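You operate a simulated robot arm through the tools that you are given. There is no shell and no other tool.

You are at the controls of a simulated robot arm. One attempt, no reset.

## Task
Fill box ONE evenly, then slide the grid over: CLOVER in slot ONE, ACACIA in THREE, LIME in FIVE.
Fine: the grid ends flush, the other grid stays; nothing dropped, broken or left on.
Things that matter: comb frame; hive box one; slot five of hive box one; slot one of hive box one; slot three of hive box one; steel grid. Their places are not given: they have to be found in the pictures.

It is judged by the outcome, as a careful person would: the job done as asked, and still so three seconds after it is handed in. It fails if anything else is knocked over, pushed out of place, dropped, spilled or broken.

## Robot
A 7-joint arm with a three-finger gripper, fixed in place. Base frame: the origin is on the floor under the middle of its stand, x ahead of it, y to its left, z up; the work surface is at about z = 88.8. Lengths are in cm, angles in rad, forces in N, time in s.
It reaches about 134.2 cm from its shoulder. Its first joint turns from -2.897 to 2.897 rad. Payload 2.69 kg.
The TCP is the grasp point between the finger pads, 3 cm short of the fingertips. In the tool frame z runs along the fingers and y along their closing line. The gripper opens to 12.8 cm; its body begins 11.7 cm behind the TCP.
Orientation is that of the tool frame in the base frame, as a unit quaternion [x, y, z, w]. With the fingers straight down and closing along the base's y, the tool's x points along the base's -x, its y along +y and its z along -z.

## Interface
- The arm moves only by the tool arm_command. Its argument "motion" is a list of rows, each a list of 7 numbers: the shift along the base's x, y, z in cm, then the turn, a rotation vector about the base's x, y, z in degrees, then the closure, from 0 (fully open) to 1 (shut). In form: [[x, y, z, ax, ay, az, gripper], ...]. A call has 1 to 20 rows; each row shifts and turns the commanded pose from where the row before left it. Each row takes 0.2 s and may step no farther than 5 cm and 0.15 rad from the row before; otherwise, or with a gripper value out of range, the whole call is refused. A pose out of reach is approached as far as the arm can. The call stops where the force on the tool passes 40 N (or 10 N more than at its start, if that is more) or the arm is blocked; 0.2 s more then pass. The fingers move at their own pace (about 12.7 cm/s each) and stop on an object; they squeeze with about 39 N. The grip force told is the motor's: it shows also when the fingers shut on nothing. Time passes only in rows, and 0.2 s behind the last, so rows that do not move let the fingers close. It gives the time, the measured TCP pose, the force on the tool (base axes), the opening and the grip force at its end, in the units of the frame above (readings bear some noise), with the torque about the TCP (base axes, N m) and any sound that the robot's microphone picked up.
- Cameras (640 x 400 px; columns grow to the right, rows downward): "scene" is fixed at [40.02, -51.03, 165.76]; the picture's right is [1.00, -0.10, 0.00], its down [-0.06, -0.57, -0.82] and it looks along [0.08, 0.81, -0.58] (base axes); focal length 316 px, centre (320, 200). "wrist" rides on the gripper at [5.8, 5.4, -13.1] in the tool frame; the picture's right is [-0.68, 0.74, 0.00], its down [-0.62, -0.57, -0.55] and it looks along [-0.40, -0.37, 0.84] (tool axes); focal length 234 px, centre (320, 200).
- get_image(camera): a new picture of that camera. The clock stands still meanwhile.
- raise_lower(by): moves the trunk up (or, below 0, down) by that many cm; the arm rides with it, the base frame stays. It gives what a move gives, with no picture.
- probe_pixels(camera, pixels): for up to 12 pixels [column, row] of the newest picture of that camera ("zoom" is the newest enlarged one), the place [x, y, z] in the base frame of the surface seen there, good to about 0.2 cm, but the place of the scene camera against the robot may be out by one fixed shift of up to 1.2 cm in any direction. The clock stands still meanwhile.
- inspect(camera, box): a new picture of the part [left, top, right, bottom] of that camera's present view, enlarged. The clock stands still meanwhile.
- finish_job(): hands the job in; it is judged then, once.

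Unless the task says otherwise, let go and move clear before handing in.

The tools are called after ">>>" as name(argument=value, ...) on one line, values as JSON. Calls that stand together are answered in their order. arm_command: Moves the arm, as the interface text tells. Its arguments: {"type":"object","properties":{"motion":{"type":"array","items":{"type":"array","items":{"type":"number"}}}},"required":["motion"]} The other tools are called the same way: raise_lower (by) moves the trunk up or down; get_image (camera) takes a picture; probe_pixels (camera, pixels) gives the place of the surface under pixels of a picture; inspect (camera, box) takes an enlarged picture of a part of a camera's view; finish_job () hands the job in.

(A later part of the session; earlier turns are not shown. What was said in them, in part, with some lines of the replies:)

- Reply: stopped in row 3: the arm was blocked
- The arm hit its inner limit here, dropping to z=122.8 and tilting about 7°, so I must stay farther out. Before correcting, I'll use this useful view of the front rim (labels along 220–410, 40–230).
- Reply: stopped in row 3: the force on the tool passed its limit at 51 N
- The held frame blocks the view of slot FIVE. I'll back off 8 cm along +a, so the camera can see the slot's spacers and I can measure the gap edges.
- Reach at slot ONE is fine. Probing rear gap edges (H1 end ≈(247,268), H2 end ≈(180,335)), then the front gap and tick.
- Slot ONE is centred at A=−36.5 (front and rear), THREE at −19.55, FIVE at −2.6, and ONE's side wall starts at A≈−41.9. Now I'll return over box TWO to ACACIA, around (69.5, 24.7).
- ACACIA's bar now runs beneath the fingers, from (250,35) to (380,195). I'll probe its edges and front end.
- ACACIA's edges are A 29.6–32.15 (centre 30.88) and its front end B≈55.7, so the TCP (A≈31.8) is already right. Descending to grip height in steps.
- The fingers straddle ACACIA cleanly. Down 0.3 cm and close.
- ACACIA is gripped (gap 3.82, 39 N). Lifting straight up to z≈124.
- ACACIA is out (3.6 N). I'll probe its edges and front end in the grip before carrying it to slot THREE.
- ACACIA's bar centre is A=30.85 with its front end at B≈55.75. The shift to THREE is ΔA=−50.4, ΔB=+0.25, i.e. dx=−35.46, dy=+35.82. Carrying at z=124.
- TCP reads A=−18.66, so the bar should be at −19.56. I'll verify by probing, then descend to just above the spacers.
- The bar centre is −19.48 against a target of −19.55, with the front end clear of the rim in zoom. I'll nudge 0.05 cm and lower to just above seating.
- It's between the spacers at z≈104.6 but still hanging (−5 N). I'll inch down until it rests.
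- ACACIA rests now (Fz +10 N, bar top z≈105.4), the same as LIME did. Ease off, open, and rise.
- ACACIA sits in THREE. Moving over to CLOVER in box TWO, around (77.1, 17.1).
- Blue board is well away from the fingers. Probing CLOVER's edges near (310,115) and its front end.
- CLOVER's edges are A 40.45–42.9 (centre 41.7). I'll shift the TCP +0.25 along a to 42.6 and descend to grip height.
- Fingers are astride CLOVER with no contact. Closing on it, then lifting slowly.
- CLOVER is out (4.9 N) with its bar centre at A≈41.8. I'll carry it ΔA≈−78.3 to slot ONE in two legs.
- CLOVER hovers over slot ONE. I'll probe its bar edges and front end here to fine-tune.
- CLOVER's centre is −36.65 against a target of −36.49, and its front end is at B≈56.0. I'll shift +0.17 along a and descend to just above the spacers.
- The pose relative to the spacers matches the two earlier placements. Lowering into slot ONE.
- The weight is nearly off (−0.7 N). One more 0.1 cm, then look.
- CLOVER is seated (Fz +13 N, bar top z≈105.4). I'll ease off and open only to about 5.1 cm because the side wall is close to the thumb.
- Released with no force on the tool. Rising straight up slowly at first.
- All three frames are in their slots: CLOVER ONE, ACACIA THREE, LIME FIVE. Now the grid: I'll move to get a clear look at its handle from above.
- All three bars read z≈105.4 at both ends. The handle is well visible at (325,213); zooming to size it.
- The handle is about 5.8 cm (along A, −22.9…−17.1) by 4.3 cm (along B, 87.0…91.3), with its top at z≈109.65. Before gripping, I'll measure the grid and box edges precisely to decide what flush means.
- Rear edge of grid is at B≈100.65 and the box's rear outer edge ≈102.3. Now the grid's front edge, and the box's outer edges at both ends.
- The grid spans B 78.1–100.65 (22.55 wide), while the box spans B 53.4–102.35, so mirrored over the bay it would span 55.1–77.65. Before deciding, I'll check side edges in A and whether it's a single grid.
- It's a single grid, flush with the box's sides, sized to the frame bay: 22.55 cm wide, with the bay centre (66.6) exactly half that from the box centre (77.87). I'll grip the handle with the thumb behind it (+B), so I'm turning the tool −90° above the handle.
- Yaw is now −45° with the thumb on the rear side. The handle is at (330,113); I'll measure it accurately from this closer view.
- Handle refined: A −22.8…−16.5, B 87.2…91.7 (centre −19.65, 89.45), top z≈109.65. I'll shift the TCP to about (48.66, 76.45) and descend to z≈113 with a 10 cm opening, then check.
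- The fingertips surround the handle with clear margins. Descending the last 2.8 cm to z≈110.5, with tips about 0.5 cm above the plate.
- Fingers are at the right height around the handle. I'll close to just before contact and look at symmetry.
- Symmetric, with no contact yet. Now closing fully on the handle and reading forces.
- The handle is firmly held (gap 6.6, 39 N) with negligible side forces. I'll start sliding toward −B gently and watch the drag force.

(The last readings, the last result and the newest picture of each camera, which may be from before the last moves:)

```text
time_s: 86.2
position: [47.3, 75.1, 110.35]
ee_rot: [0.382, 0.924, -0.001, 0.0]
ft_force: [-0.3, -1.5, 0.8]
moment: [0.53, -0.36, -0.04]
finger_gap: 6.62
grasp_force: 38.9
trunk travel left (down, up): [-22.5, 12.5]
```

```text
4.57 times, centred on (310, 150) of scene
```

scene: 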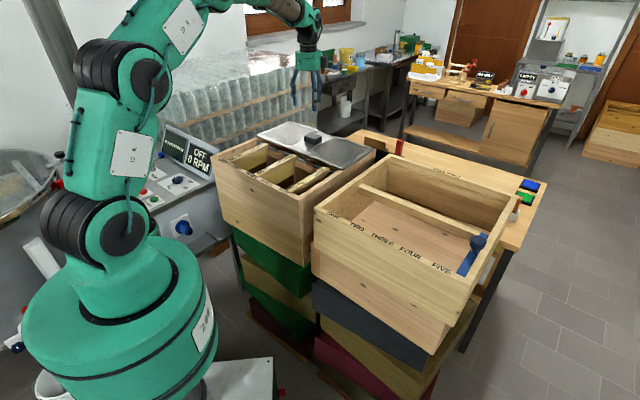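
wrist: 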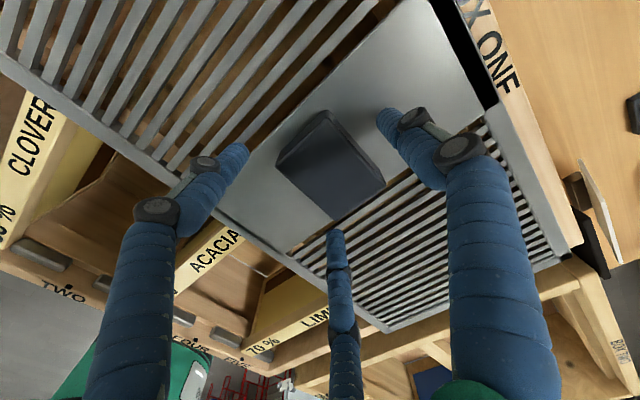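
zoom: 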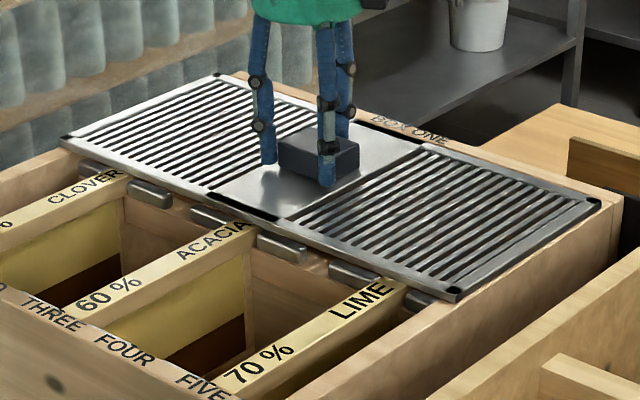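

The grid slides smoothly and squarely with almost no drag. Continuing about 10 cm in 1 cm rows.

>>> arm_command(motion=[[-0.7, -0.7, 0, 0, 0, 0, 1], [-0.7, -0.7, 0, 0, 0, 0, 1], [-0.7, -0.7, 0, 0, 0, 0, 1], [-0.7, -0.7, 0, 0, 0, 0, 1], [-0.7, -0.7, 0, 0, 0, 0, 1], [-0.7, -0.7, 0, 0, 0, 0, 1], [-0.7, -0.7, 0, 0, 0, 0, 1], [-0.7, -0.7, 0, 0, 0, 0, 1], [-0.7, -0.7, 0, 0, 0, 0, 1], [-0.7, -0.7, 0, 0, 0, 0, 1]])

>>> get_image(camera="wrist")

>>> inspect(camera="scene", box=[210, 100, 380, 210])

```text
time_s: 88.4
position: [40.22, 68.01, 110.34]
ee_rot: [0.382, 0.924, -0.002, 0.0]
ft_force: [-1.3, -2.4, 4.8]
moment: [0.79, -0.68, -0.09]
finger_gap: 6.6
grasp_force: 39.0
trunk travel left (down, up): [-22.5, 12.5]
```

```text
taken
```

wrist: 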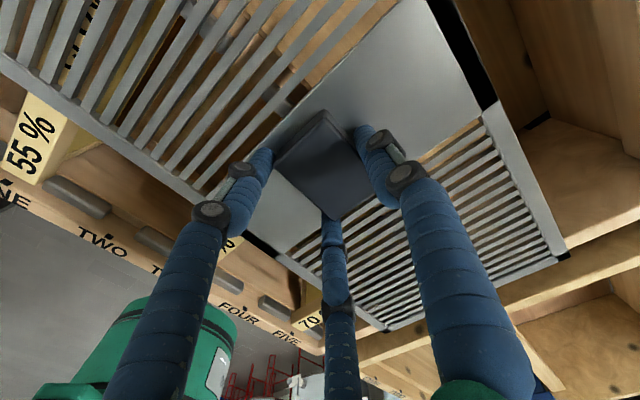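

```text
3.64 times, centred on (295, 155) of scene
```

zoom: 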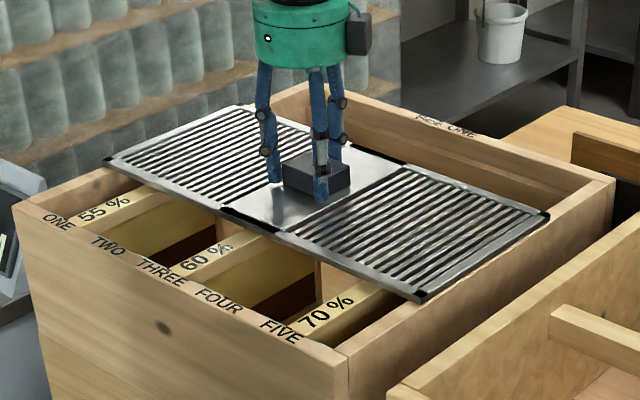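

Squarely at midway, with frames clear below. Continuing about 9 cm, then I'll measure edges before the final approach.

>>> arm_command(motion=[[-0.7, -0.7, 0, 0, 0, 0, 1], [-0.7, -0.7, 0, 0, 0, 0, 1], [-0.7, -0.7, 0, 0, 0, 0, 1], [-0.7, -0.7, 0, 0, 0, 0, 1], [-0.7, -0.7, 0, 0, 0, 0, 1], [-0.7, -0.7, 0, 0, 0, 0, 1], [-0.7, -0.7, 0, 0, 0, 0, 1], [-0.7, -0.7, 0, 0, 0, 0, 1], [-0.7, -0.7, 0, 0, 0, 0, 1], [0, 0, 0, 0, 0, 0, 1]])

>>> get_image(camera="wrist")

>>> inspect(camera="scene", box=[200, 110, 370, 220])

```text
time_s: 90.6
position: [34.1, 61.92, 110.41]
ee_rot: [0.382, 0.924, -0.001, 0.0]
ft_force: [0.0, 1.3, 6.1]
moment: [0.08, 0.0, -0.04]
finger_gap: 6.63
grasp_force: 38.6
trunk travel left (down, up): [-22.5, 12.5]
```

```text
taken
```

wrist: 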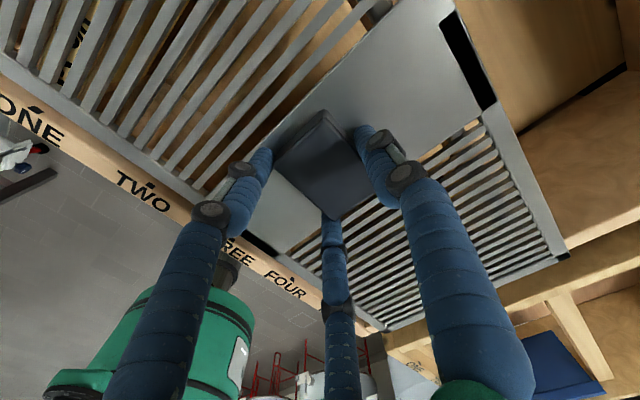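

```text
3.64 times, centred on (285, 165) of scene
```

zoom: 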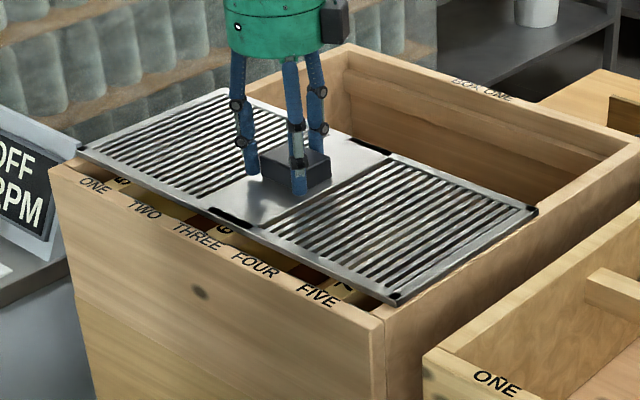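

The grid has moved about 20.6 cm and its front edge should be near B≈57.5. I'll probe its front edge against the front rim and ticks.

>>> inspect(camera="wrist", box=[110, 140, 206, 200])

>>> probe_pixels(camera="zoom", pixels=[[300, 150], [290, 165], [280, 180], [270, 195], [260, 210], [250, 225], [240, 240], [230, 255], [220, 270], [200, 300], [180, 330], [160, 360]])

>>> inspect(camera="wrist", box=[440, 30, 536, 90])

>>> probe_pixels(camera="zoom", pixels=[[200, 200], [220, 190], [240, 180], [260, 170], [280, 160], [300, 150], [320, 140], [340, 130], [360, 120], [150, 230], [180, 260], [330, 330]])

```text
6.67 times, centred on (158, 170) of wrist
```

zoom: 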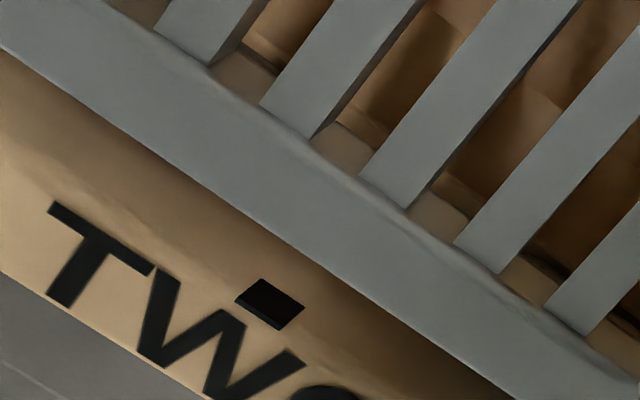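

```text
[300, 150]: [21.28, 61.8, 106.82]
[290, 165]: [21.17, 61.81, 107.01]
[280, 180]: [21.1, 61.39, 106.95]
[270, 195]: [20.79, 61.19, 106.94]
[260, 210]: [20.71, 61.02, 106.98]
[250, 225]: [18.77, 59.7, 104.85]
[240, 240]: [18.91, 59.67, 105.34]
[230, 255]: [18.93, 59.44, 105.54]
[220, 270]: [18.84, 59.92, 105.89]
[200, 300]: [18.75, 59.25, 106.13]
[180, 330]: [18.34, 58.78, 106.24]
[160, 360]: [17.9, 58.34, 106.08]
```

```text
6.67 times, centred on (488, 60) of wrist
```

zoom: 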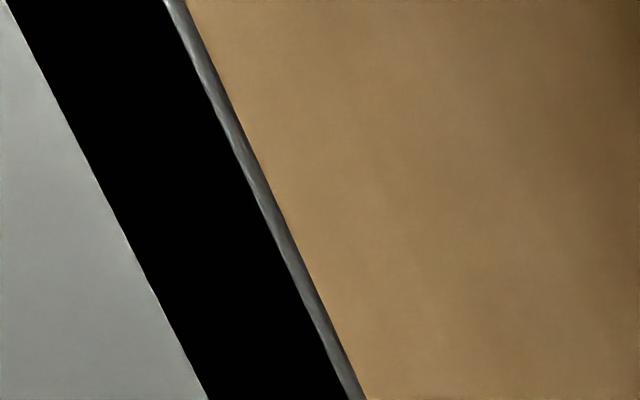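

```text
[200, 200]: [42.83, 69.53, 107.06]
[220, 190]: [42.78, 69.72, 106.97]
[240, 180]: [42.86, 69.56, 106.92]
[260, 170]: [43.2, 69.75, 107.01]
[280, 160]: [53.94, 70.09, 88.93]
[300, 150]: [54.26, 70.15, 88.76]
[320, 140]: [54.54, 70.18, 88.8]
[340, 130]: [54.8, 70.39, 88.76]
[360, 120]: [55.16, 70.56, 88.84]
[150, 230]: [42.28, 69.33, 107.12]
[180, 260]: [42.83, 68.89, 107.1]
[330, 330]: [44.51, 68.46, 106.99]
```

Front edge is at B≈57.7 and rear edge ≈80.05 (z still 107.0, flat). The small black tick blocks on the rim at B≈55.5 might stand proud, so I'll probe one closely before approaching.

>>> inspect(camera="wrist", box=[138, 176, 162, 191])

>>> probe_pixels(camera="zoom", pixels=[[320, 150], [350, 180], [280, 130], [300, 200], [250, 170], [380, 200], [330, 240], [200, 120], [420, 160], [230, 220], [400, 260], [300, 80]])

>>> inspect(camera="scene", box=[222, 150, 262, 178])

```text
16.00 times, centred on (150, 184) of wrist
```

zoom: 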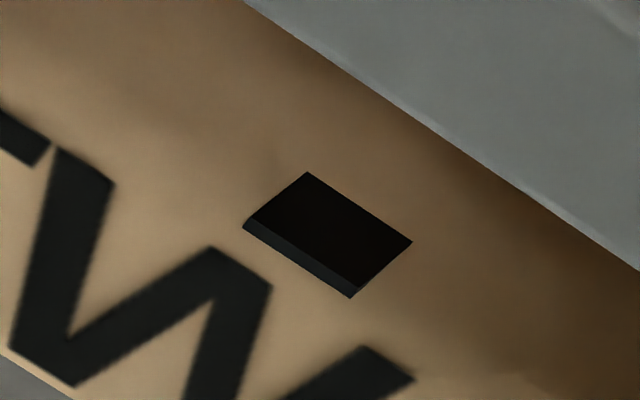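

```text
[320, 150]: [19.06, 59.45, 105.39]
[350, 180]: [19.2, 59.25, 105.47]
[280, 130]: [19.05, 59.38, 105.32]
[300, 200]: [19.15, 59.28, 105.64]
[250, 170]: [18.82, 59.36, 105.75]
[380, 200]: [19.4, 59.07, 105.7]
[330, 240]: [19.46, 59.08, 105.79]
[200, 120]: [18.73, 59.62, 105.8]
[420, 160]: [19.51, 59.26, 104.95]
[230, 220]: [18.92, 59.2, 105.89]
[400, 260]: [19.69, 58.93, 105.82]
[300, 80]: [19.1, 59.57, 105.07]
```

```text
14.29 times, centred on (242, 164) of scene
```

zoom: 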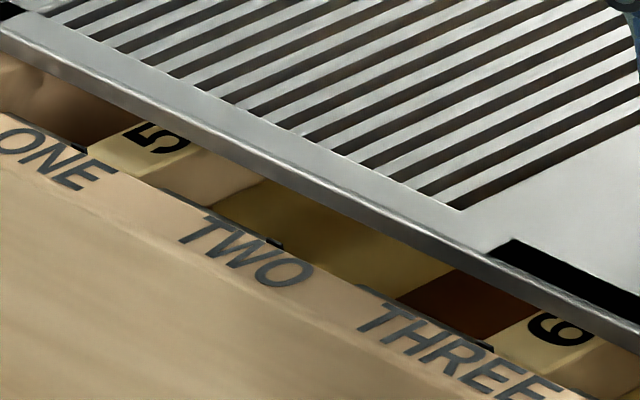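

The ticks sit at about rim level. I'll slide on slowly in 0.3 cm rows, watching for any contact as the front edge nears B≈56.

>>> arm_command(motion=[[-0.2, -0.2, 0.03, 0, 0, 0, 1], [-0.2, -0.2, 0, 0, 0, 0, 1], [-0.2, -0.2, 0, 0, 0, 0, 1], [-0.2, -0.2, 0, 0, 0, 0, 1], [-0.2, -0.2, 0, 0, 0, 0, 1], [-0.2, -0.2, 0, 0, 0, 0, 1]])

>>> get_image(camera="wrist")

>>> inspect(camera="scene", box=[200, 120, 340, 220])

```text
time_s: 92.0
position: [32.93, 60.71, 110.36]
ee_rot: [0.382, 0.924, -0.001, 0.0]
ft_force: [1.9, 2.1, 0.9]
moment: [0.41, -0.2, 0.1]
finger_gap: 6.65
grasp_force: 38.7
trunk travel left (down, up): [-22.5, 12.5]
```

```text
taken
```

wrist: 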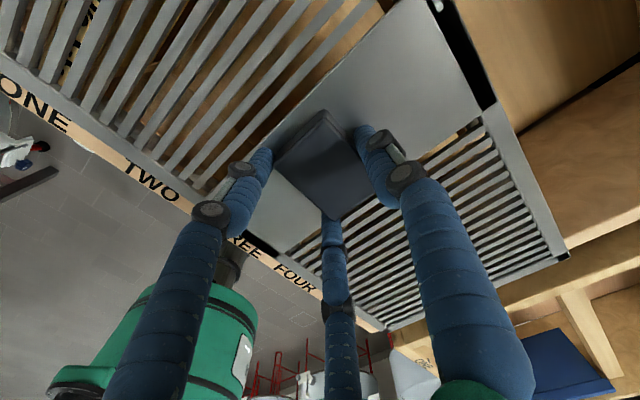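

```text
4.00 times, centred on (270, 170) of scene
```

zoom: 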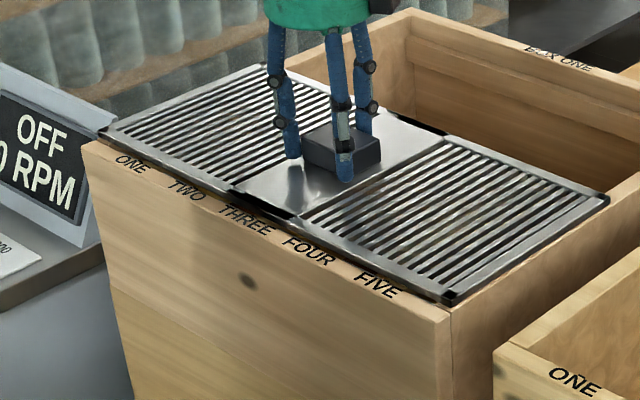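

The front edge is now near the labels. I'll measure it against the rim's inner and outer edges.

>>> inspect(camera="wrist", box=[100, 110, 196, 210])

>>> probe_pixels(camera="zoom", pixels=[[320, 170], [310, 180], [300, 190], [290, 200], [280, 210], [270, 222], [260, 235], [250, 248], [240, 260], [230, 275], [220, 290], [205, 310]])

>>> inspect(camera="wrist", box=[370, 300, 450, 360])

>>> inspect(camera="scene", box=[290, 180, 330, 208])

>>> probe_pixels(camera="zoom", pixels=[[320, 200], [330, 230], [300, 250], [350, 180], [340, 280], [380, 230], [250, 200], [260, 260], [400, 200], [310, 300], [200, 180], [280, 220]])

```text
4.00 times, centred on (148, 160) of wrist
```

zoom: 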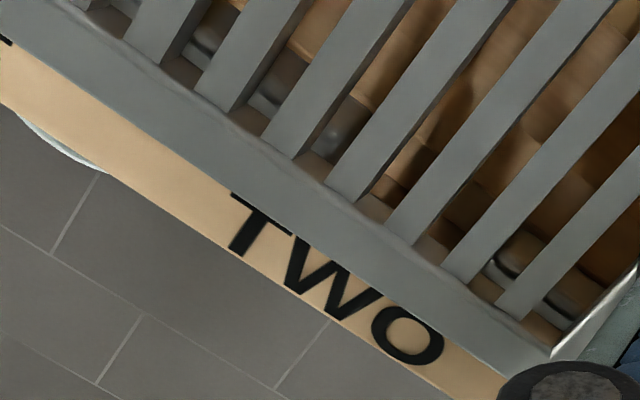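

```text
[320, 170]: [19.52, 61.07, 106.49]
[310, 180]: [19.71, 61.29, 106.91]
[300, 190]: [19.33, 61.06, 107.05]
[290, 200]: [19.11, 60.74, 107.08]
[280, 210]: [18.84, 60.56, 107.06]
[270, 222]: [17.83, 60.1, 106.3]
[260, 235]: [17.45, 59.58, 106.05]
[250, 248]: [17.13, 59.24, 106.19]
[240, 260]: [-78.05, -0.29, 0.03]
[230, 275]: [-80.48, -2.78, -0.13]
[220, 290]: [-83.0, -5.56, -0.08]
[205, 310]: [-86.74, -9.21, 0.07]
```

```text
6.67 times, centred on (410, 330) of wrist
```

zoom: 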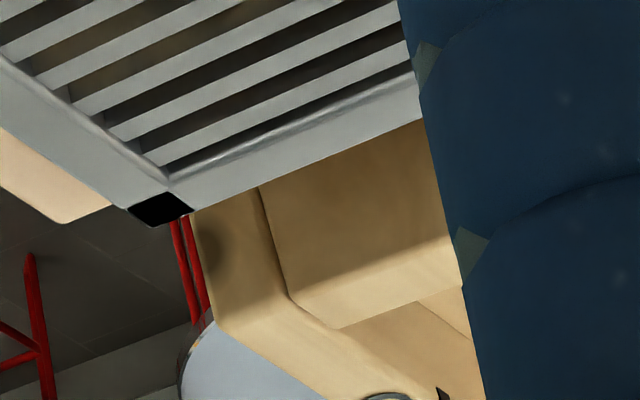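

```text
14.29 times, centred on (310, 194) of scene
```

zoom: 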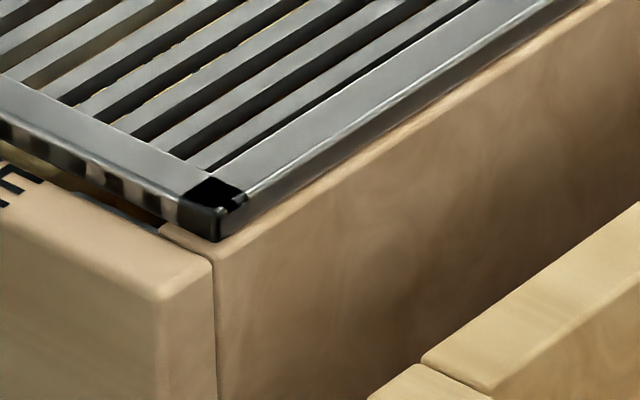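

```text
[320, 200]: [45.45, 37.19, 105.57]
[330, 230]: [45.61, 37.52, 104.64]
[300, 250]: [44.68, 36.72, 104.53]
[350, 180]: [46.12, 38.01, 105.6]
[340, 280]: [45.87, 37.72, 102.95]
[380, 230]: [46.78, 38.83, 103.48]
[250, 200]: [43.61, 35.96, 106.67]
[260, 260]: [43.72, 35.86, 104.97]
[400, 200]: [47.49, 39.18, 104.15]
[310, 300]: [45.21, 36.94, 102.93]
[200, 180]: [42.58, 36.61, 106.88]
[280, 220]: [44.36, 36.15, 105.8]
```

Front edge is at B≈56.0, right at the seam of the front board's inner face. I'll advance another 0.6 cm in tiny rows to see whether there's any stop.

>>> arm_command(motion=[[-0.1, -0.1, 0, 0, 0, 0, 1], [-0.1, -0.1, 0, 0, 0, 0, 1], [-0.1, -0.1, 0, 0, 0, 0, 1], [-0.1, -0.1, 0, 0, 0, 0, 1]])

>>> inspect(camera="wrist", box=[100, 110, 196, 210])

>>> inspect(camera="scene", box=[220, 130, 330, 210])

```text
time_s: 93.0
position: [32.31, 60.28, 110.44]
ee_rot: [0.381, 0.925, -0.001, 0.001]
ft_force: [1.3, 2.3, 1.1]
moment: [0.52, -0.26, 0.0]
finger_gap: 6.62
grasp_force: 39.0
trunk travel left (down, up): [-22.5, 12.5]
```

```text
4.00 times, centred on (148, 160) of wrist
```

zoom: 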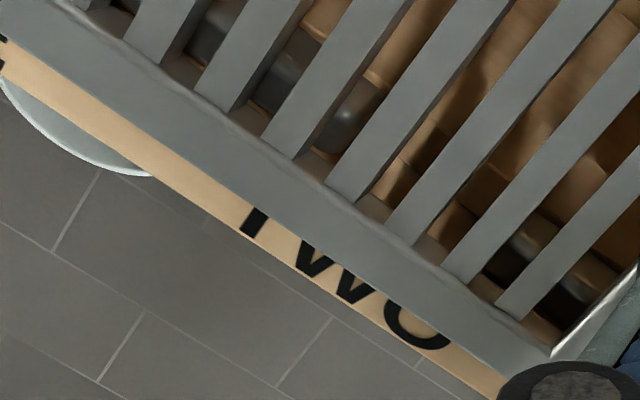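

```text
5.00 times, centred on (275, 170) of scene
```

zoom: 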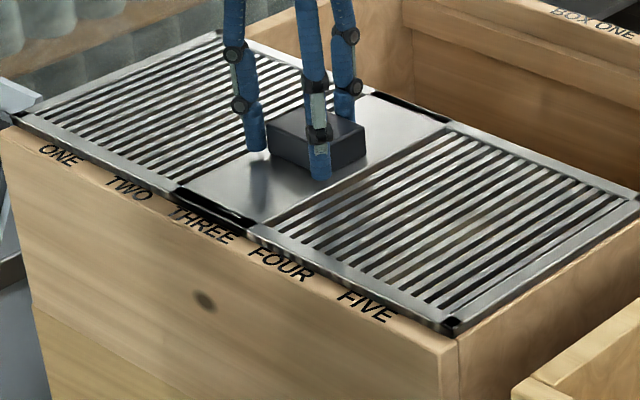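

No stop was felt and drag is ~2 N, so the grid is free; its centre is now about B=66.4, right over the frame bay. I'll look at how its rear edge lies relative to the divider behind the frames.

>>> get_image(camera="wrist")

>>> inspect(camera="wrist", box=[470, 130, 630, 290])

>>> inspect(camera="scene", box=[300, 135, 370, 185])

>>> probe_pixels(camera="zoom", pixels=[[100, 60], [200, 90], [300, 130], [400, 170], [500, 210], [520, 240], [150, 70], [480, 230], [540, 200], [300, 100], [580, 150], [600, 100]])

```text
taken
```

wrist: 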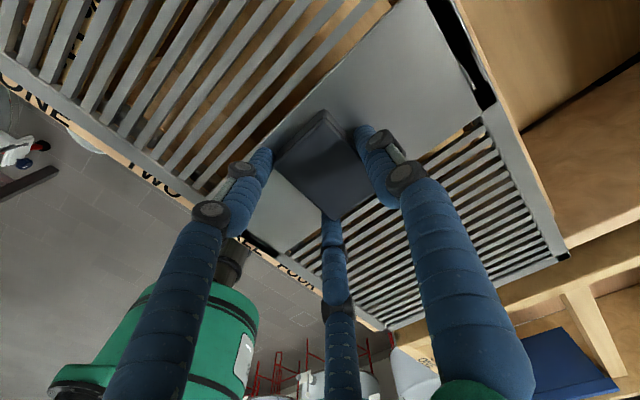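

```text
2.50 times, centred on (550, 210) of wrist
```

zoom: 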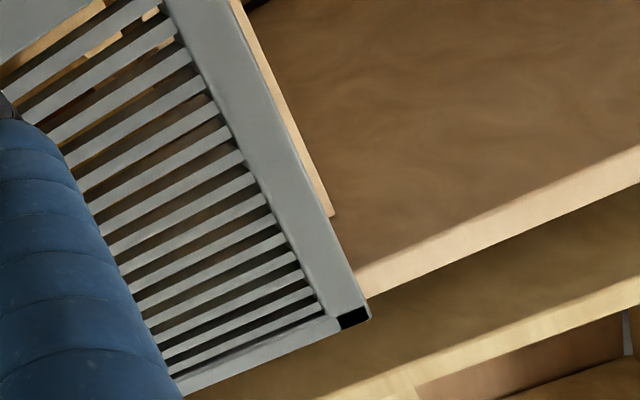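

```text
8.00 times, centred on (335, 160) of scene
```

zoom: 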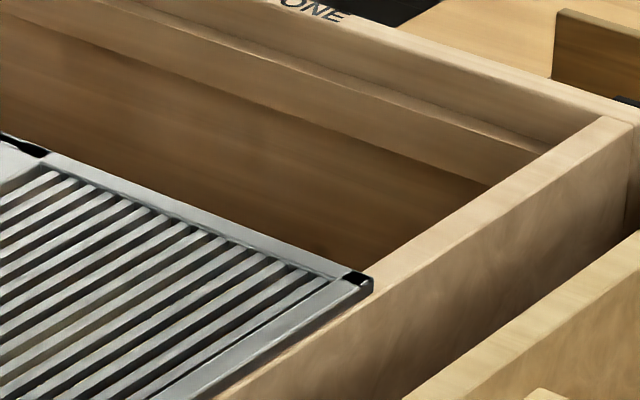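

```text
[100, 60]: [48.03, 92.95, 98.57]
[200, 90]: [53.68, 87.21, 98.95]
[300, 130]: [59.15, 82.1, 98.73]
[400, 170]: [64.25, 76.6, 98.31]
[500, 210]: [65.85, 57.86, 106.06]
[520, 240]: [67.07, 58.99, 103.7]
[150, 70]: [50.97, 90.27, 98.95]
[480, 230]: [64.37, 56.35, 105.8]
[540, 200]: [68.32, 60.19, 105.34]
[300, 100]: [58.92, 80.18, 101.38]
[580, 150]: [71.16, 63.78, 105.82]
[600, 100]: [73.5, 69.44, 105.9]
```

A thin strip of the divider shows behind the grid's rear edge. Probing both edges there.

>>> inspect(camera="wrist", box=[530, 170, 570, 230])

>>> probe_pixels(camera="zoom", pixels=[[270, 100], [290, 95], [300, 90], [310, 85], [320, 80], [330, 75], [340, 70], [350, 65], [330, 150], [350, 160], [360, 175], [380, 200]])

>>> inspect(camera="wrist", box=[370, 300, 420, 340])

>>> inspect(camera="wrist", box=[0, 70, 100, 150])

```text
6.67 times, centred on (550, 200) of wrist
```

zoom: 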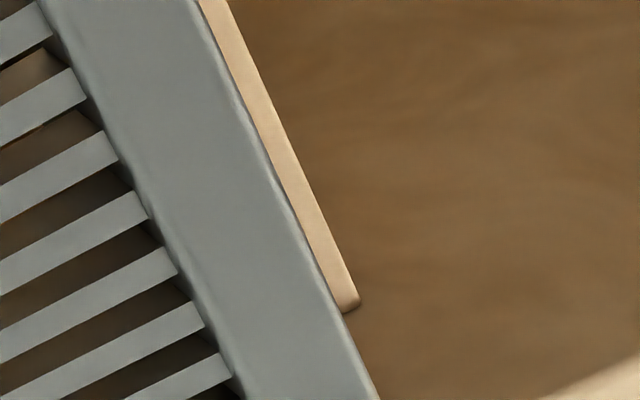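

```text
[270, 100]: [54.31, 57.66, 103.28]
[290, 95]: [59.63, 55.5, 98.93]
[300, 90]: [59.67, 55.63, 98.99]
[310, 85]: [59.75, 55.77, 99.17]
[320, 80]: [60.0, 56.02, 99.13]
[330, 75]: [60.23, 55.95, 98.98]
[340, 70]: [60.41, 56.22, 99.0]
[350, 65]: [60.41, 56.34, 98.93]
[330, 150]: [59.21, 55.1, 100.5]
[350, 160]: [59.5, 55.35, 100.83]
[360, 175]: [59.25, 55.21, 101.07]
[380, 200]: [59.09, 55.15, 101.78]
```

```text
10.00 times, centred on (395, 320) of wrist
```

zoom: 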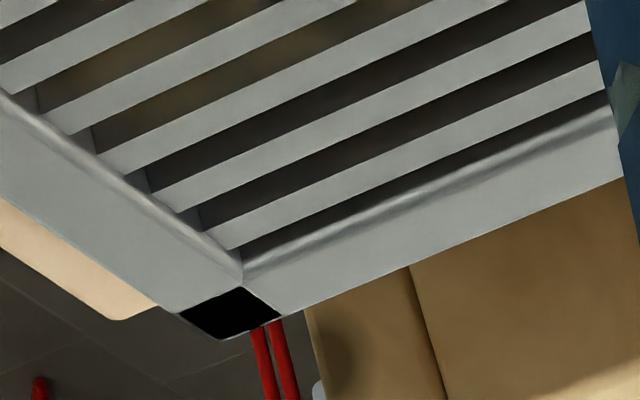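

```text
5.00 times, centred on (50, 110) of wrist
```

zoom: 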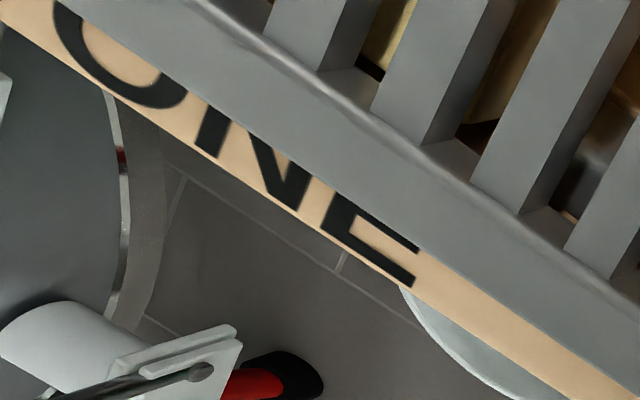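

The divider spans B 76.4–79.3, so its centre (77.85) is the box centre. Each bay is 22.3 cm deep and the grid is made to cover one bay, centred near B≈66.5, which is where it now sits. I'll verify yaw by probing the front edge at the ONE and FIVE ends.

>>> inspect(camera="wrist", box=[0, 70, 100, 150])

>>> probe_pixels(camera="zoom", pixels=[[200, 80], [195, 88], [190, 96], [185, 104], [400, 215], [395, 223], [390, 231], [300, 150], [295, 158], [290, 166], [250, 220], [255, 212]])

>>> inspect(camera="wrist", box=[370, 300, 420, 340])

>>> probe_pixels(camera="zoom", pixels=[[100, 220], [95, 232], [90, 244], [85, 256], [60, 200], [55, 212], [50, 224], [170, 300], [110, 300], [40, 260], [220, 330], [280, 320]])

```text
5.00 times, centred on (50, 110) of wrist
```

zoom: 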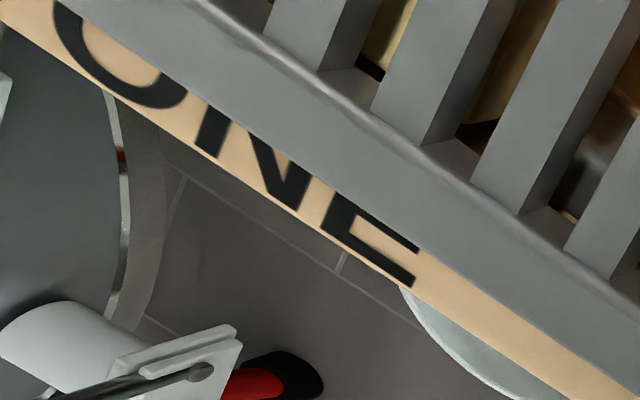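

```text
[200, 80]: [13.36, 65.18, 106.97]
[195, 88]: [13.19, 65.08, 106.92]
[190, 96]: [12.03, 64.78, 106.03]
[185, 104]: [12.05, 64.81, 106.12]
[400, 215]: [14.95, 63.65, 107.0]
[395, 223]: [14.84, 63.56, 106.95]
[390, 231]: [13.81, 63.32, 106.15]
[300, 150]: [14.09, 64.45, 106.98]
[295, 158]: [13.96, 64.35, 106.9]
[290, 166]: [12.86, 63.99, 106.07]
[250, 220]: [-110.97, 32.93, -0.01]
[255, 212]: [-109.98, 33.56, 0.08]
```

```text
10.00 times, centred on (395, 320) of wrist
```

zoom: 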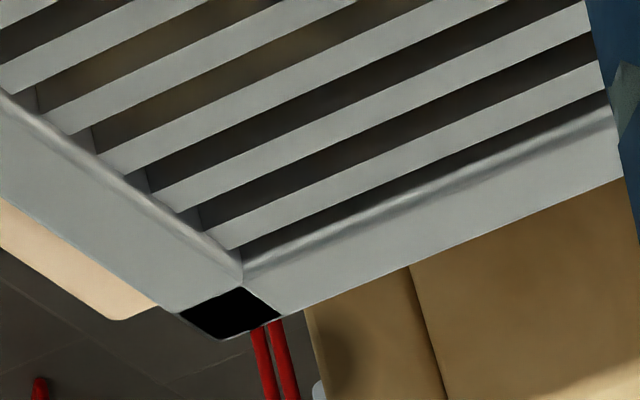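

```text
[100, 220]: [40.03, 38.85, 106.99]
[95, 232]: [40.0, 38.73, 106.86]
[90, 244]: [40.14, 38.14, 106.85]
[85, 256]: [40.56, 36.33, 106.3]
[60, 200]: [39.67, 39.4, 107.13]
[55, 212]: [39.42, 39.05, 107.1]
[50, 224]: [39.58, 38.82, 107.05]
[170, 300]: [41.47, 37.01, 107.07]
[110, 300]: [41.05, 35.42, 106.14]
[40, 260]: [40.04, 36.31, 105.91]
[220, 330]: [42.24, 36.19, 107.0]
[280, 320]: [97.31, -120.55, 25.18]
```

The front edge reads B≈55.3 at both ONE and FIVE ends, so it's square. It spans 55.3–77.8, just covering all three bars (56.0–77.7), and it's flat at z=107. I'll release the handle gently and rise.

>>> arm_command(motion=[[0, 0, 0, 0, 0, 0, 0.9], [0, 0, 0, 0, 0, 0, 0.45], [0, 0, 0, 0, 0, 0, 0.3], [0, 0, 0, 0, 0, 0, 0.2], [0, 0, 0, 0, 0, 0, 0.2]])

>>> get_image(camera="wrist")

>>> inspect(camera="scene", box=[200, 110, 370, 220])

```text
time_s: 94.2
position: [32.58, 60.23, 110.41]
ee_rot: [0.382, 0.924, -0.001, 0.0]
ft_force: [-0.7, -0.4, 0.6]
moment: [-0.03, 0.0, 0.0]
finger_gap: 10.26
grasp_force: 0.1
trunk travel left (down, up): [-22.5, 12.5]
```

```text
taken
```

wrist: 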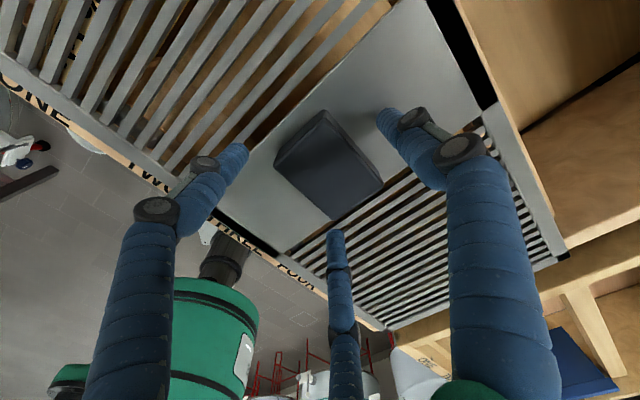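

```text
3.64 times, centred on (285, 165) of scene
```

zoom: 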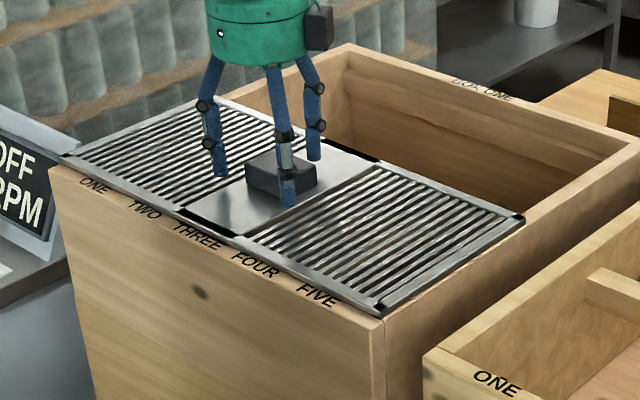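

Released with no residual force, and the grid stayed put. Rising straight up to inspect from above.

>>> arm_command(motion=[[0, 0, 0.7, 0, 0, 0, 0.2], [0, 0, 1.5, 0, 0, 0, 0.2], [0, 0, 2, 0, 0, 0, 0.2], [0, 0, 3, 0, 0, 0, 0.2], [0, 0, 3, 0, 0, 0, 0.2], [0, 0, 3, 0, 0, 0, 0.2], [0, 0, 3, 0, 0, 0, 0.2]])

>>> get_image(camera="wrist")

>>> get_image(camera="scene")

```text
time_s: 95.8
position: [32.3, 60.25, 126.71]
ee_rot: [0.382, 0.924, -0.002, 0.0]
ft_force: [-0.1, -0.1, -1.2]
moment: [-0.05, -0.02, -0.03]
finger_gap: 10.25
grasp_force: 0.0
trunk travel left (down, up): [-22.5, 12.5]
```

```text
taken
```

wrist: 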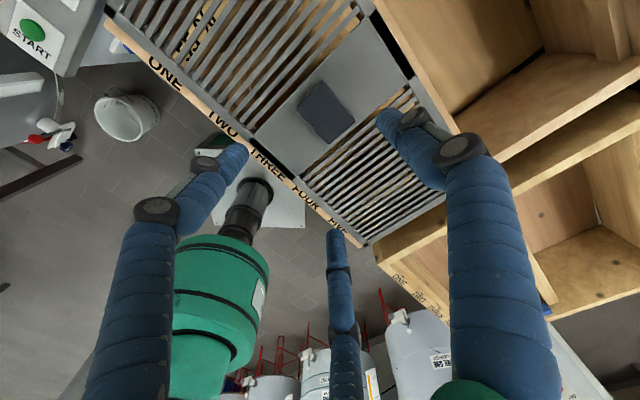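

```text
taken
```

scene: 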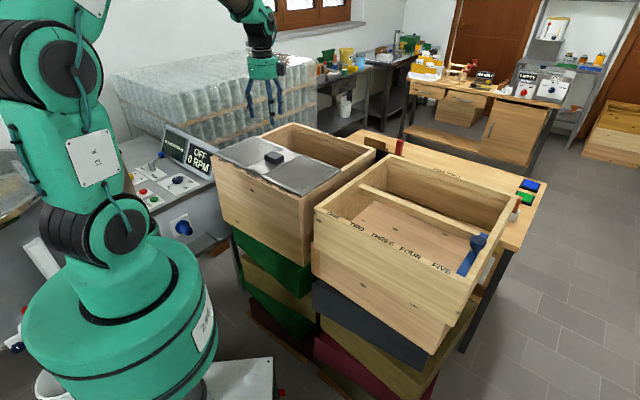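

The grid now lies over the front bay. I'll verify with zooms: front edge along the labels, side ends, and flatness.

>>> inspect(camera="scene", box=[200, 120, 360, 220])

>>> inspect(camera="wrist", box=[100, 0, 260, 120])

>>> probe_pixels(camera="zoom", pixels=[[120, 40], [150, 70], [135, 85], [125, 95], [200, 130], [190, 150], [300, 210], [290, 225], [400, 290], [390, 305], [380, 320], [180, 165]])

>>> inspect(camera="wrist", box=[300, 180, 400, 260])

>>> probe_pixels(camera="zoom", pixels=[[150, 180], [140, 195], [130, 205], [120, 215], [250, 260], [240, 275], [350, 310], [345, 325], [370, 330], [380, 345], [420, 310], [440, 300]])

```text
4.00 times, centred on (280, 170) of scene
```

zoom: 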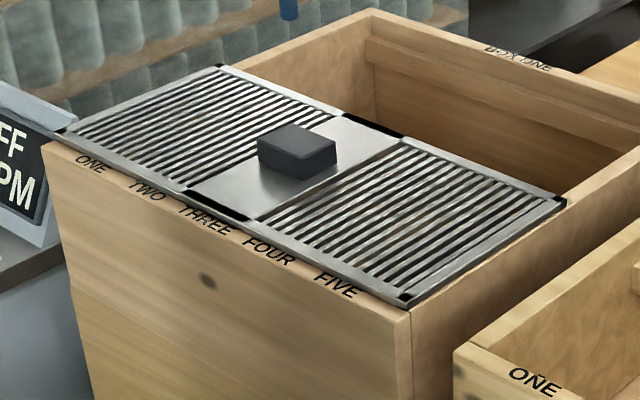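

```text
3.33 times, centred on (180, 60) of wrist
```

zoom: 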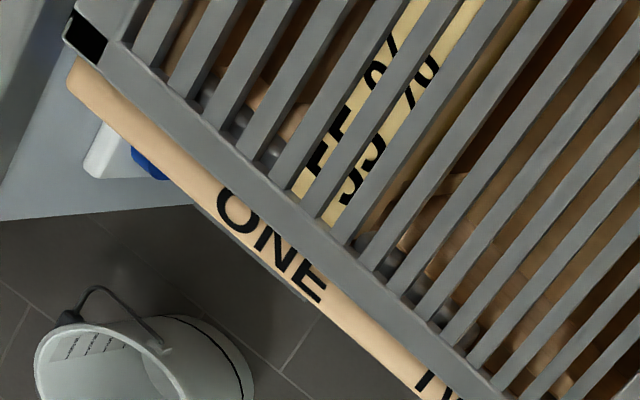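

```text
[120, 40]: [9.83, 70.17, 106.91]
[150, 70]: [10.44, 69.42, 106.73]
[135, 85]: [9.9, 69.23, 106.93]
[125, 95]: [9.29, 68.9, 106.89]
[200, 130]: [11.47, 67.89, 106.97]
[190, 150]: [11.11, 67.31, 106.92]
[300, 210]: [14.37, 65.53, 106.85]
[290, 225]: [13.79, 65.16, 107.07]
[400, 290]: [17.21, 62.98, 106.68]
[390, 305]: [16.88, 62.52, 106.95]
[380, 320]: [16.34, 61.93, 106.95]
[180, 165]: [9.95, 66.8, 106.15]
```

```text
5.00 times, centred on (350, 220) of wrist
```

zoom: 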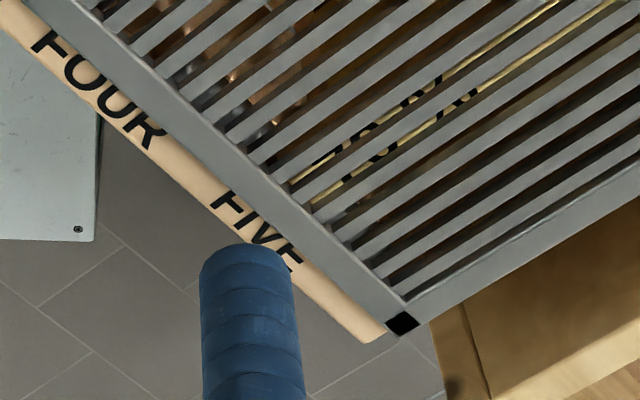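

```text
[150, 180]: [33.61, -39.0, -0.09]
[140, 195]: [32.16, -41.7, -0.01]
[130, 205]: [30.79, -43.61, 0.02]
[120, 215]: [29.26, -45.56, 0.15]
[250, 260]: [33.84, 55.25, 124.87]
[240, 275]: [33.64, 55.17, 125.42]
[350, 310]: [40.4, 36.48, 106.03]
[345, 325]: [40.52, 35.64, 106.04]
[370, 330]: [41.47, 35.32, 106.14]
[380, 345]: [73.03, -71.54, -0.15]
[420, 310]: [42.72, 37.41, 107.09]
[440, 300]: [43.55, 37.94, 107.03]
```

Labels remain visible, the frames lie under the slats, and the grid is flat at z≈107. I'll check the end-overhang at both front corners.

>>> inspect(camera="wrist", box=[92, 0, 140, 30])

>>> probe_pixels(camera="zoom", pixels=[[150, 130], [130, 120], [140, 145], [160, 200], [170, 240], [150, 250], [180, 260], [200, 180], [140, 110], [160, 90], [180, 60], [200, 40]])

>>> inspect(camera="wrist", box=[346, 230, 394, 260])

>>> probe_pixels(camera="zoom", pixels=[[330, 180], [350, 200], [360, 220], [300, 230], [400, 180], [440, 160], [480, 140], [420, 200], [260, 240], [240, 220], [280, 250], [460, 170]])

```text
13.33 times, centred on (116, 15) of wrist
```

zoom: 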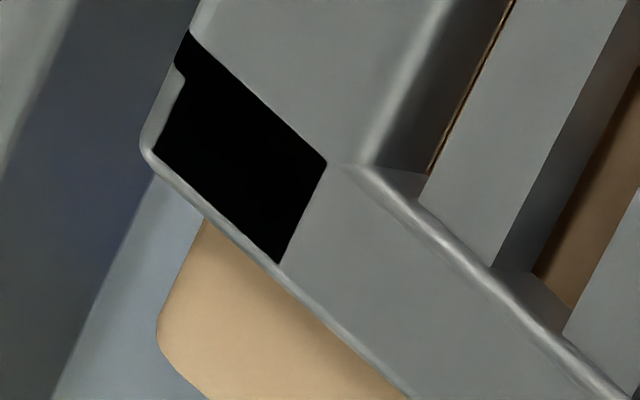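

```text
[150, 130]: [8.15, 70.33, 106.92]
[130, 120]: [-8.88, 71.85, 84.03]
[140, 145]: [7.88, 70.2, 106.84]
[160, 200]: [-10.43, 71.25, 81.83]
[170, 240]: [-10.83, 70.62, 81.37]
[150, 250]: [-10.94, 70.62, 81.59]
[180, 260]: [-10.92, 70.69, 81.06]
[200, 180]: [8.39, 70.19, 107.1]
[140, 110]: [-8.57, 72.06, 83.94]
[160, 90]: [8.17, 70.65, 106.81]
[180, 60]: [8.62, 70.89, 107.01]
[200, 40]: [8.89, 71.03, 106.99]
```

```text
13.33 times, centred on (370, 245) of wrist
```

zoom: 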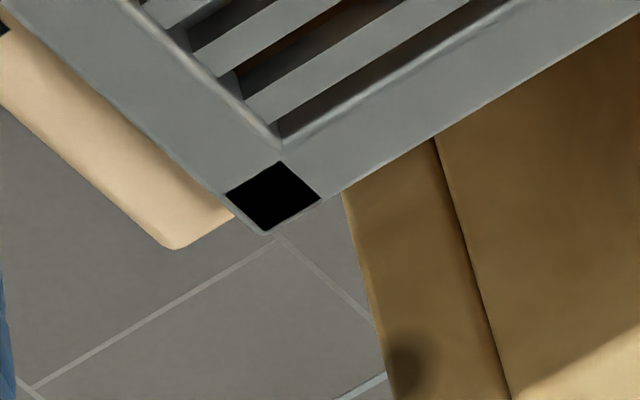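

```text
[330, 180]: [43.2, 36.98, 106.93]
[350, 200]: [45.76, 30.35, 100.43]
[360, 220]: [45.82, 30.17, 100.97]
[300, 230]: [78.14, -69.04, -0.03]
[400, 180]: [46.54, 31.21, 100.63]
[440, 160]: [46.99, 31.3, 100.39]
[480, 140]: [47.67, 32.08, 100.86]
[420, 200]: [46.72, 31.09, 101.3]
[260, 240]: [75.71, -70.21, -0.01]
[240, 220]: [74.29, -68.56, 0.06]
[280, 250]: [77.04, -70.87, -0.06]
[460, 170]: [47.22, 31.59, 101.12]
```

The ONE end seems to overhang slightly, while the FIVE end is slightly inset. I'll turn back to +45° yaw and look down on the ONE end to measure this without parallax.

>>> arm_command(motion=[[0, 1.07, 0, 0, 0, 8.18, 0.2], [-0.4, 1.07, 0, 0, 0, 8.18, 0.2], [-0.6, 1.07, 0, 0, 0, 8.18, 0.2], [-0.8, 1.07, 0, 0, 0, 8.18, 0.2], [-0.8, 1.07, 0, 0, 0, 8.18, 0.2], [-0.8, 1.07, 0, 0, 0, 8.18, 0.2], [-0.8, 1.07, 0, 0, 0, 8.18, 0.2], [-0.8, 1.07, 0, 0, 0, 8.18, 0.2], [-0.8, 1.07, 0, 0, 0, 8.18, 0.2], [-0.8, 1.07, 0, 0, 0, 8.18, 0.2], [-0.8, 1.07, 0, 0, 0, 8.2, 0.2], [0, 0, 0, 0, 0, 0, 0.2]])

>>> get_image(camera="wrist")

```text
time_s: 98.4
position: [24.97, 72.18, 126.68]
ee_rot: [-0.384, 0.923, -0.001, 0.001]
ft_force: [-0.2, 1.1, 0.7]
moment: [-0.02, -0.01, 0.01]
finger_gap: 10.24
grasp_force: 0.0
trunk travel left (down, up): [-22.5, 12.5]
```

```text
taken
```

wrist: 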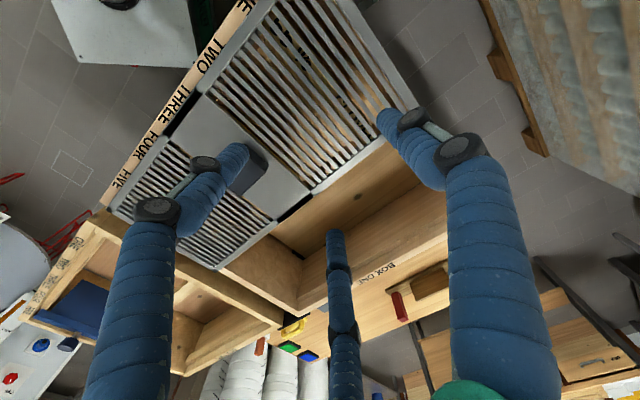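

I'll zoom on the ONE end of the grid (around 370,60) and where the box's wall continues behind it (410,150).

>>> inspect(camera="wrist", box=[330, 0, 450, 130])

>>> probe_pixels(camera="zoom", pixels=[[300, 100], [320, 100], [330, 100], [340, 100], [350, 100], [400, 250], [410, 250], [420, 250], [430, 250], [440, 250], [250, 20], [270, 20]])

>>> inspect(camera="wrist", box=[380, 90, 480, 260])

```text
3.08 times, centred on (390, 65) of wrist
```

zoom: 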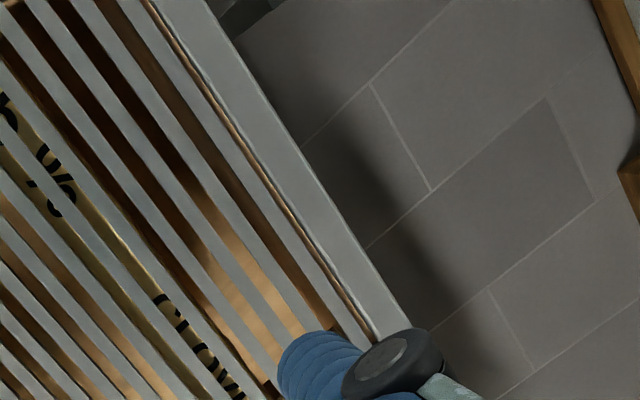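

```text
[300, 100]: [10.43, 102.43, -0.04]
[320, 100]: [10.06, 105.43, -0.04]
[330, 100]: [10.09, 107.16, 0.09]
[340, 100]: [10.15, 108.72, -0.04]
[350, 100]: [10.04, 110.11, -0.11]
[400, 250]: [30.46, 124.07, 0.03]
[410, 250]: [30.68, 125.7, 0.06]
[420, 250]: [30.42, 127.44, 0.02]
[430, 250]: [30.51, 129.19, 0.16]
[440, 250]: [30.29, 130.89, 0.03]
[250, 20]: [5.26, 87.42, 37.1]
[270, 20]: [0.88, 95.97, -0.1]
```

```text
2.35 times, centred on (430, 175) of wrist
```

zoom: 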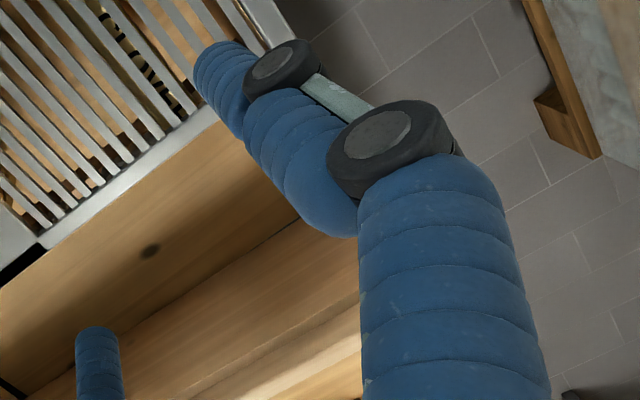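

The thumb hides the wall behind the grid. I'll shift 8 cm along +B and +A to see the wall and grid end together.

>>> probe_pixels(camera="wrist", pixels=[[372, 30], [375, 35], [400, 80], [397, 78]])

>>> arm_command(motion=[[2.5, 3, 0, 0, 0, 0, 0.2], [2.5, 3, 0, 0, 0, 0, 0.2], [2.5, 3, 0, 0, 0, 0, 0.2], [0, 0, 0, 0, 0, 0, 0.2]])

>>> get_image(camera="wrist")

>>> inspect(camera="wrist", box=[300, 0, 420, 100])

```text
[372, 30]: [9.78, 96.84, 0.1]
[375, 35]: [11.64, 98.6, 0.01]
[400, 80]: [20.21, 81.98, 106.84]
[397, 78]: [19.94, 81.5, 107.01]
```

```text
time_s: 99.4
position: [32.53, 81.28, 126.5]
ee_rot: [-0.384, 0.923, -0.001, 0.001]
ft_force: [0.1, 1.0, -1.2]
moment: [-0.01, 0.04, -0.02]
finger_gap: 10.25
grasp_force: 0.1
trunk travel left (down, up): [-22.5, 12.5]
```

```text
taken
```

wrist: 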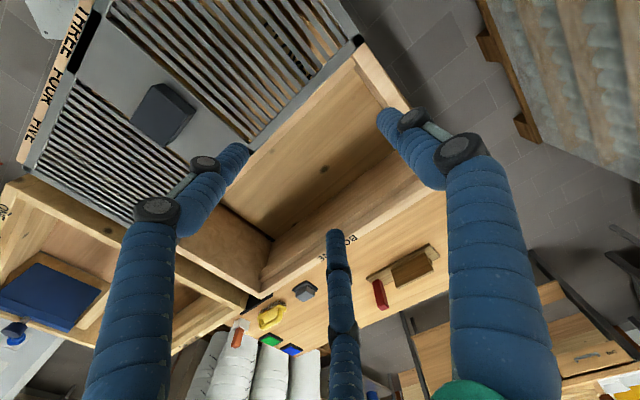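

```text
4.00 times, centred on (360, 50) of wrist
```

zoom: 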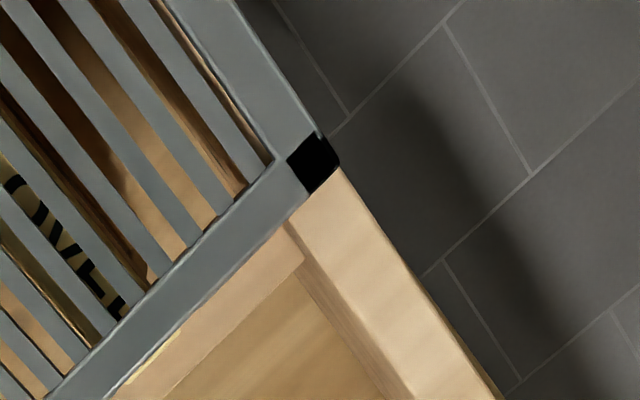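

At the ONE end the grid edge lines up with the wall's outer edge to within about 0.1 cm, with no overhang, and its rear edge lies along the divider. Everything is in place, so I'll retreat to the start area, well clear, and take final pictures.

>>> arm_command(motion=[[2.05, -3.94, 0.5, 0, 0, 0, 0.2], [2.05, -3.94, 0.5, 0, 0, 0, 0.2], [2.05, -3.94, 0.5, 0, 0, 0, 0.2], [2.05, -3.94, 0.5, 0, 0, 0, 0.2], [2.05, -3.94, 0.5, 0, 0, 0, 0.2], [2.05, -3.94, 0.5, 0, 0, 0, 0.2], [2.05, -3.94, 0.5, 0, 0, 0, 0.2], [2.05, -3.94, 0.5, 0, 0, 0, 0.2], [0, 0, 0, 0, 0, 0, 0.2]])

>>> get_image(camera="scene")

>>> get_image(camera="wrist")

>>> inspect(camera="scene", box=[200, 110, 380, 230])

```text
time_s: 101.4
position: [49.31, 49.31, 130.71]
ee_rot: [-0.384, 0.923, 0.0, 0.001]
ft_force: [-0.3, -0.8, -0.2]
moment: [0.0, 0.02, -0.01]
finger_gap: 10.23
grasp_force: 0.1
trunk travel left (down, up): [-22.5, 12.5]
```

```text
taken
```

scene: 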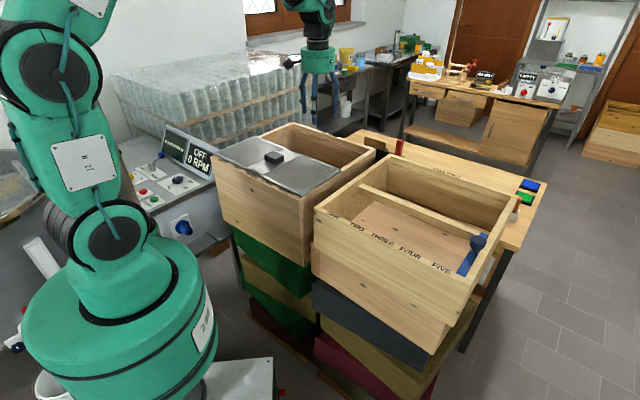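

```text
taken
```

wrist: 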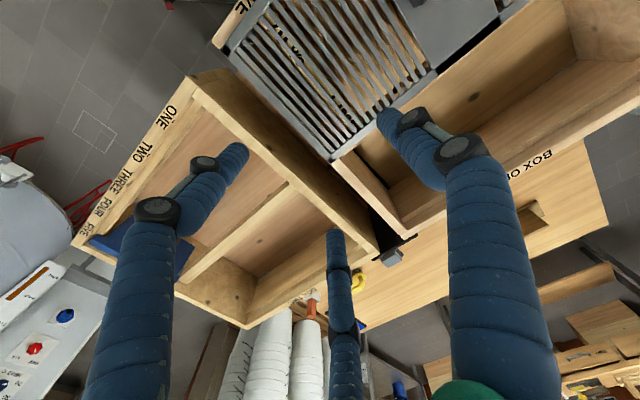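

```text
3.33 times, centred on (290, 170) of scene
```

zoom: 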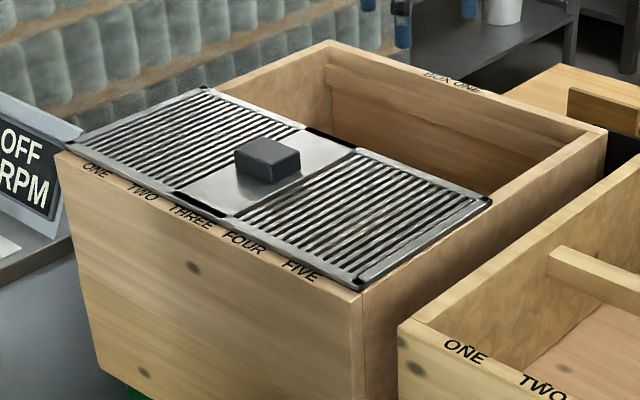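

The scene looks right. One last check of the FIVE end from above (around 240,60 to 335,158), for inset and squareness.

>>> inspect(camera="wrist", box=[205, 20, 365, 170])

>>> probe_pixels(camera="wrist", pixels=[[236, 58], [240, 52], [245, 40], [235, 45], [225, 42], [330, 152], [335, 155], [340, 148], [300, 120], [260, 85], [420, 85], [436, 73]])

```text
2.67 times, centred on (285, 95) of wrist
```

zoom: 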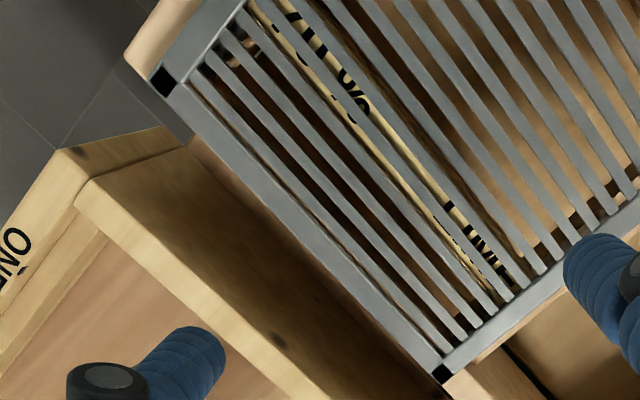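

```text
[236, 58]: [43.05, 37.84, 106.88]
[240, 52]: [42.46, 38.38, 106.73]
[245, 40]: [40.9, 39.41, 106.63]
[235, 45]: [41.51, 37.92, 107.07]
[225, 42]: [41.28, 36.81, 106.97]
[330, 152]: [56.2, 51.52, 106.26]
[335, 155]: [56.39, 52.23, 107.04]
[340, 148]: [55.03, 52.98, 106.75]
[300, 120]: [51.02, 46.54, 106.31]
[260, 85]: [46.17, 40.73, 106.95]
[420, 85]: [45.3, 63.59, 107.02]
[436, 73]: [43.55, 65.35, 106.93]
```

The pictures show the grid flat (z≈107) over the front bay and square with the box sides. CLOVER, ACACIA and LIME sit under it in slots ONE, THREE and FIVE. Box TWO's blue board is undisturbed, and the gripper is empty and clear, so I'm handing in.

>>> finish_job()

```text
The job is handed in.
```

The three frames are in box ONE, with CLOVER in slot ONE, ACACIA in THREE and LIME in FIVE. The grid is slid over them and the job is handed in.

- **Frames:** all three top bars read level at about z = 105.4 cm, the height they had in box TWO.
- **Grid:** it lies flat and square over the front bay and just covers all three bars. Its ONE end lines up with the box side; the FIVE end is inset by roughly 0.3 cm.
- **What "flush" means:** I took it as covering the bay with the ends level with the box sides. The grid's front edge therefore stops about 1.9 cm short of the box's front face, and the slot labels stay visible. I felt no stop to confirm this position.
- **Other grid:** I saw no second grid anywhere, so I could not check that one stayed put. The blue board in box TWO is where it was.
- **One bump:** on the first descent the fingertips pressed down on LIME's bar, peaking at 51 N. It did not shift, and I saw no damage.

Nothing was dropped or switched on, and the gripper is empty and clear of the boxes.
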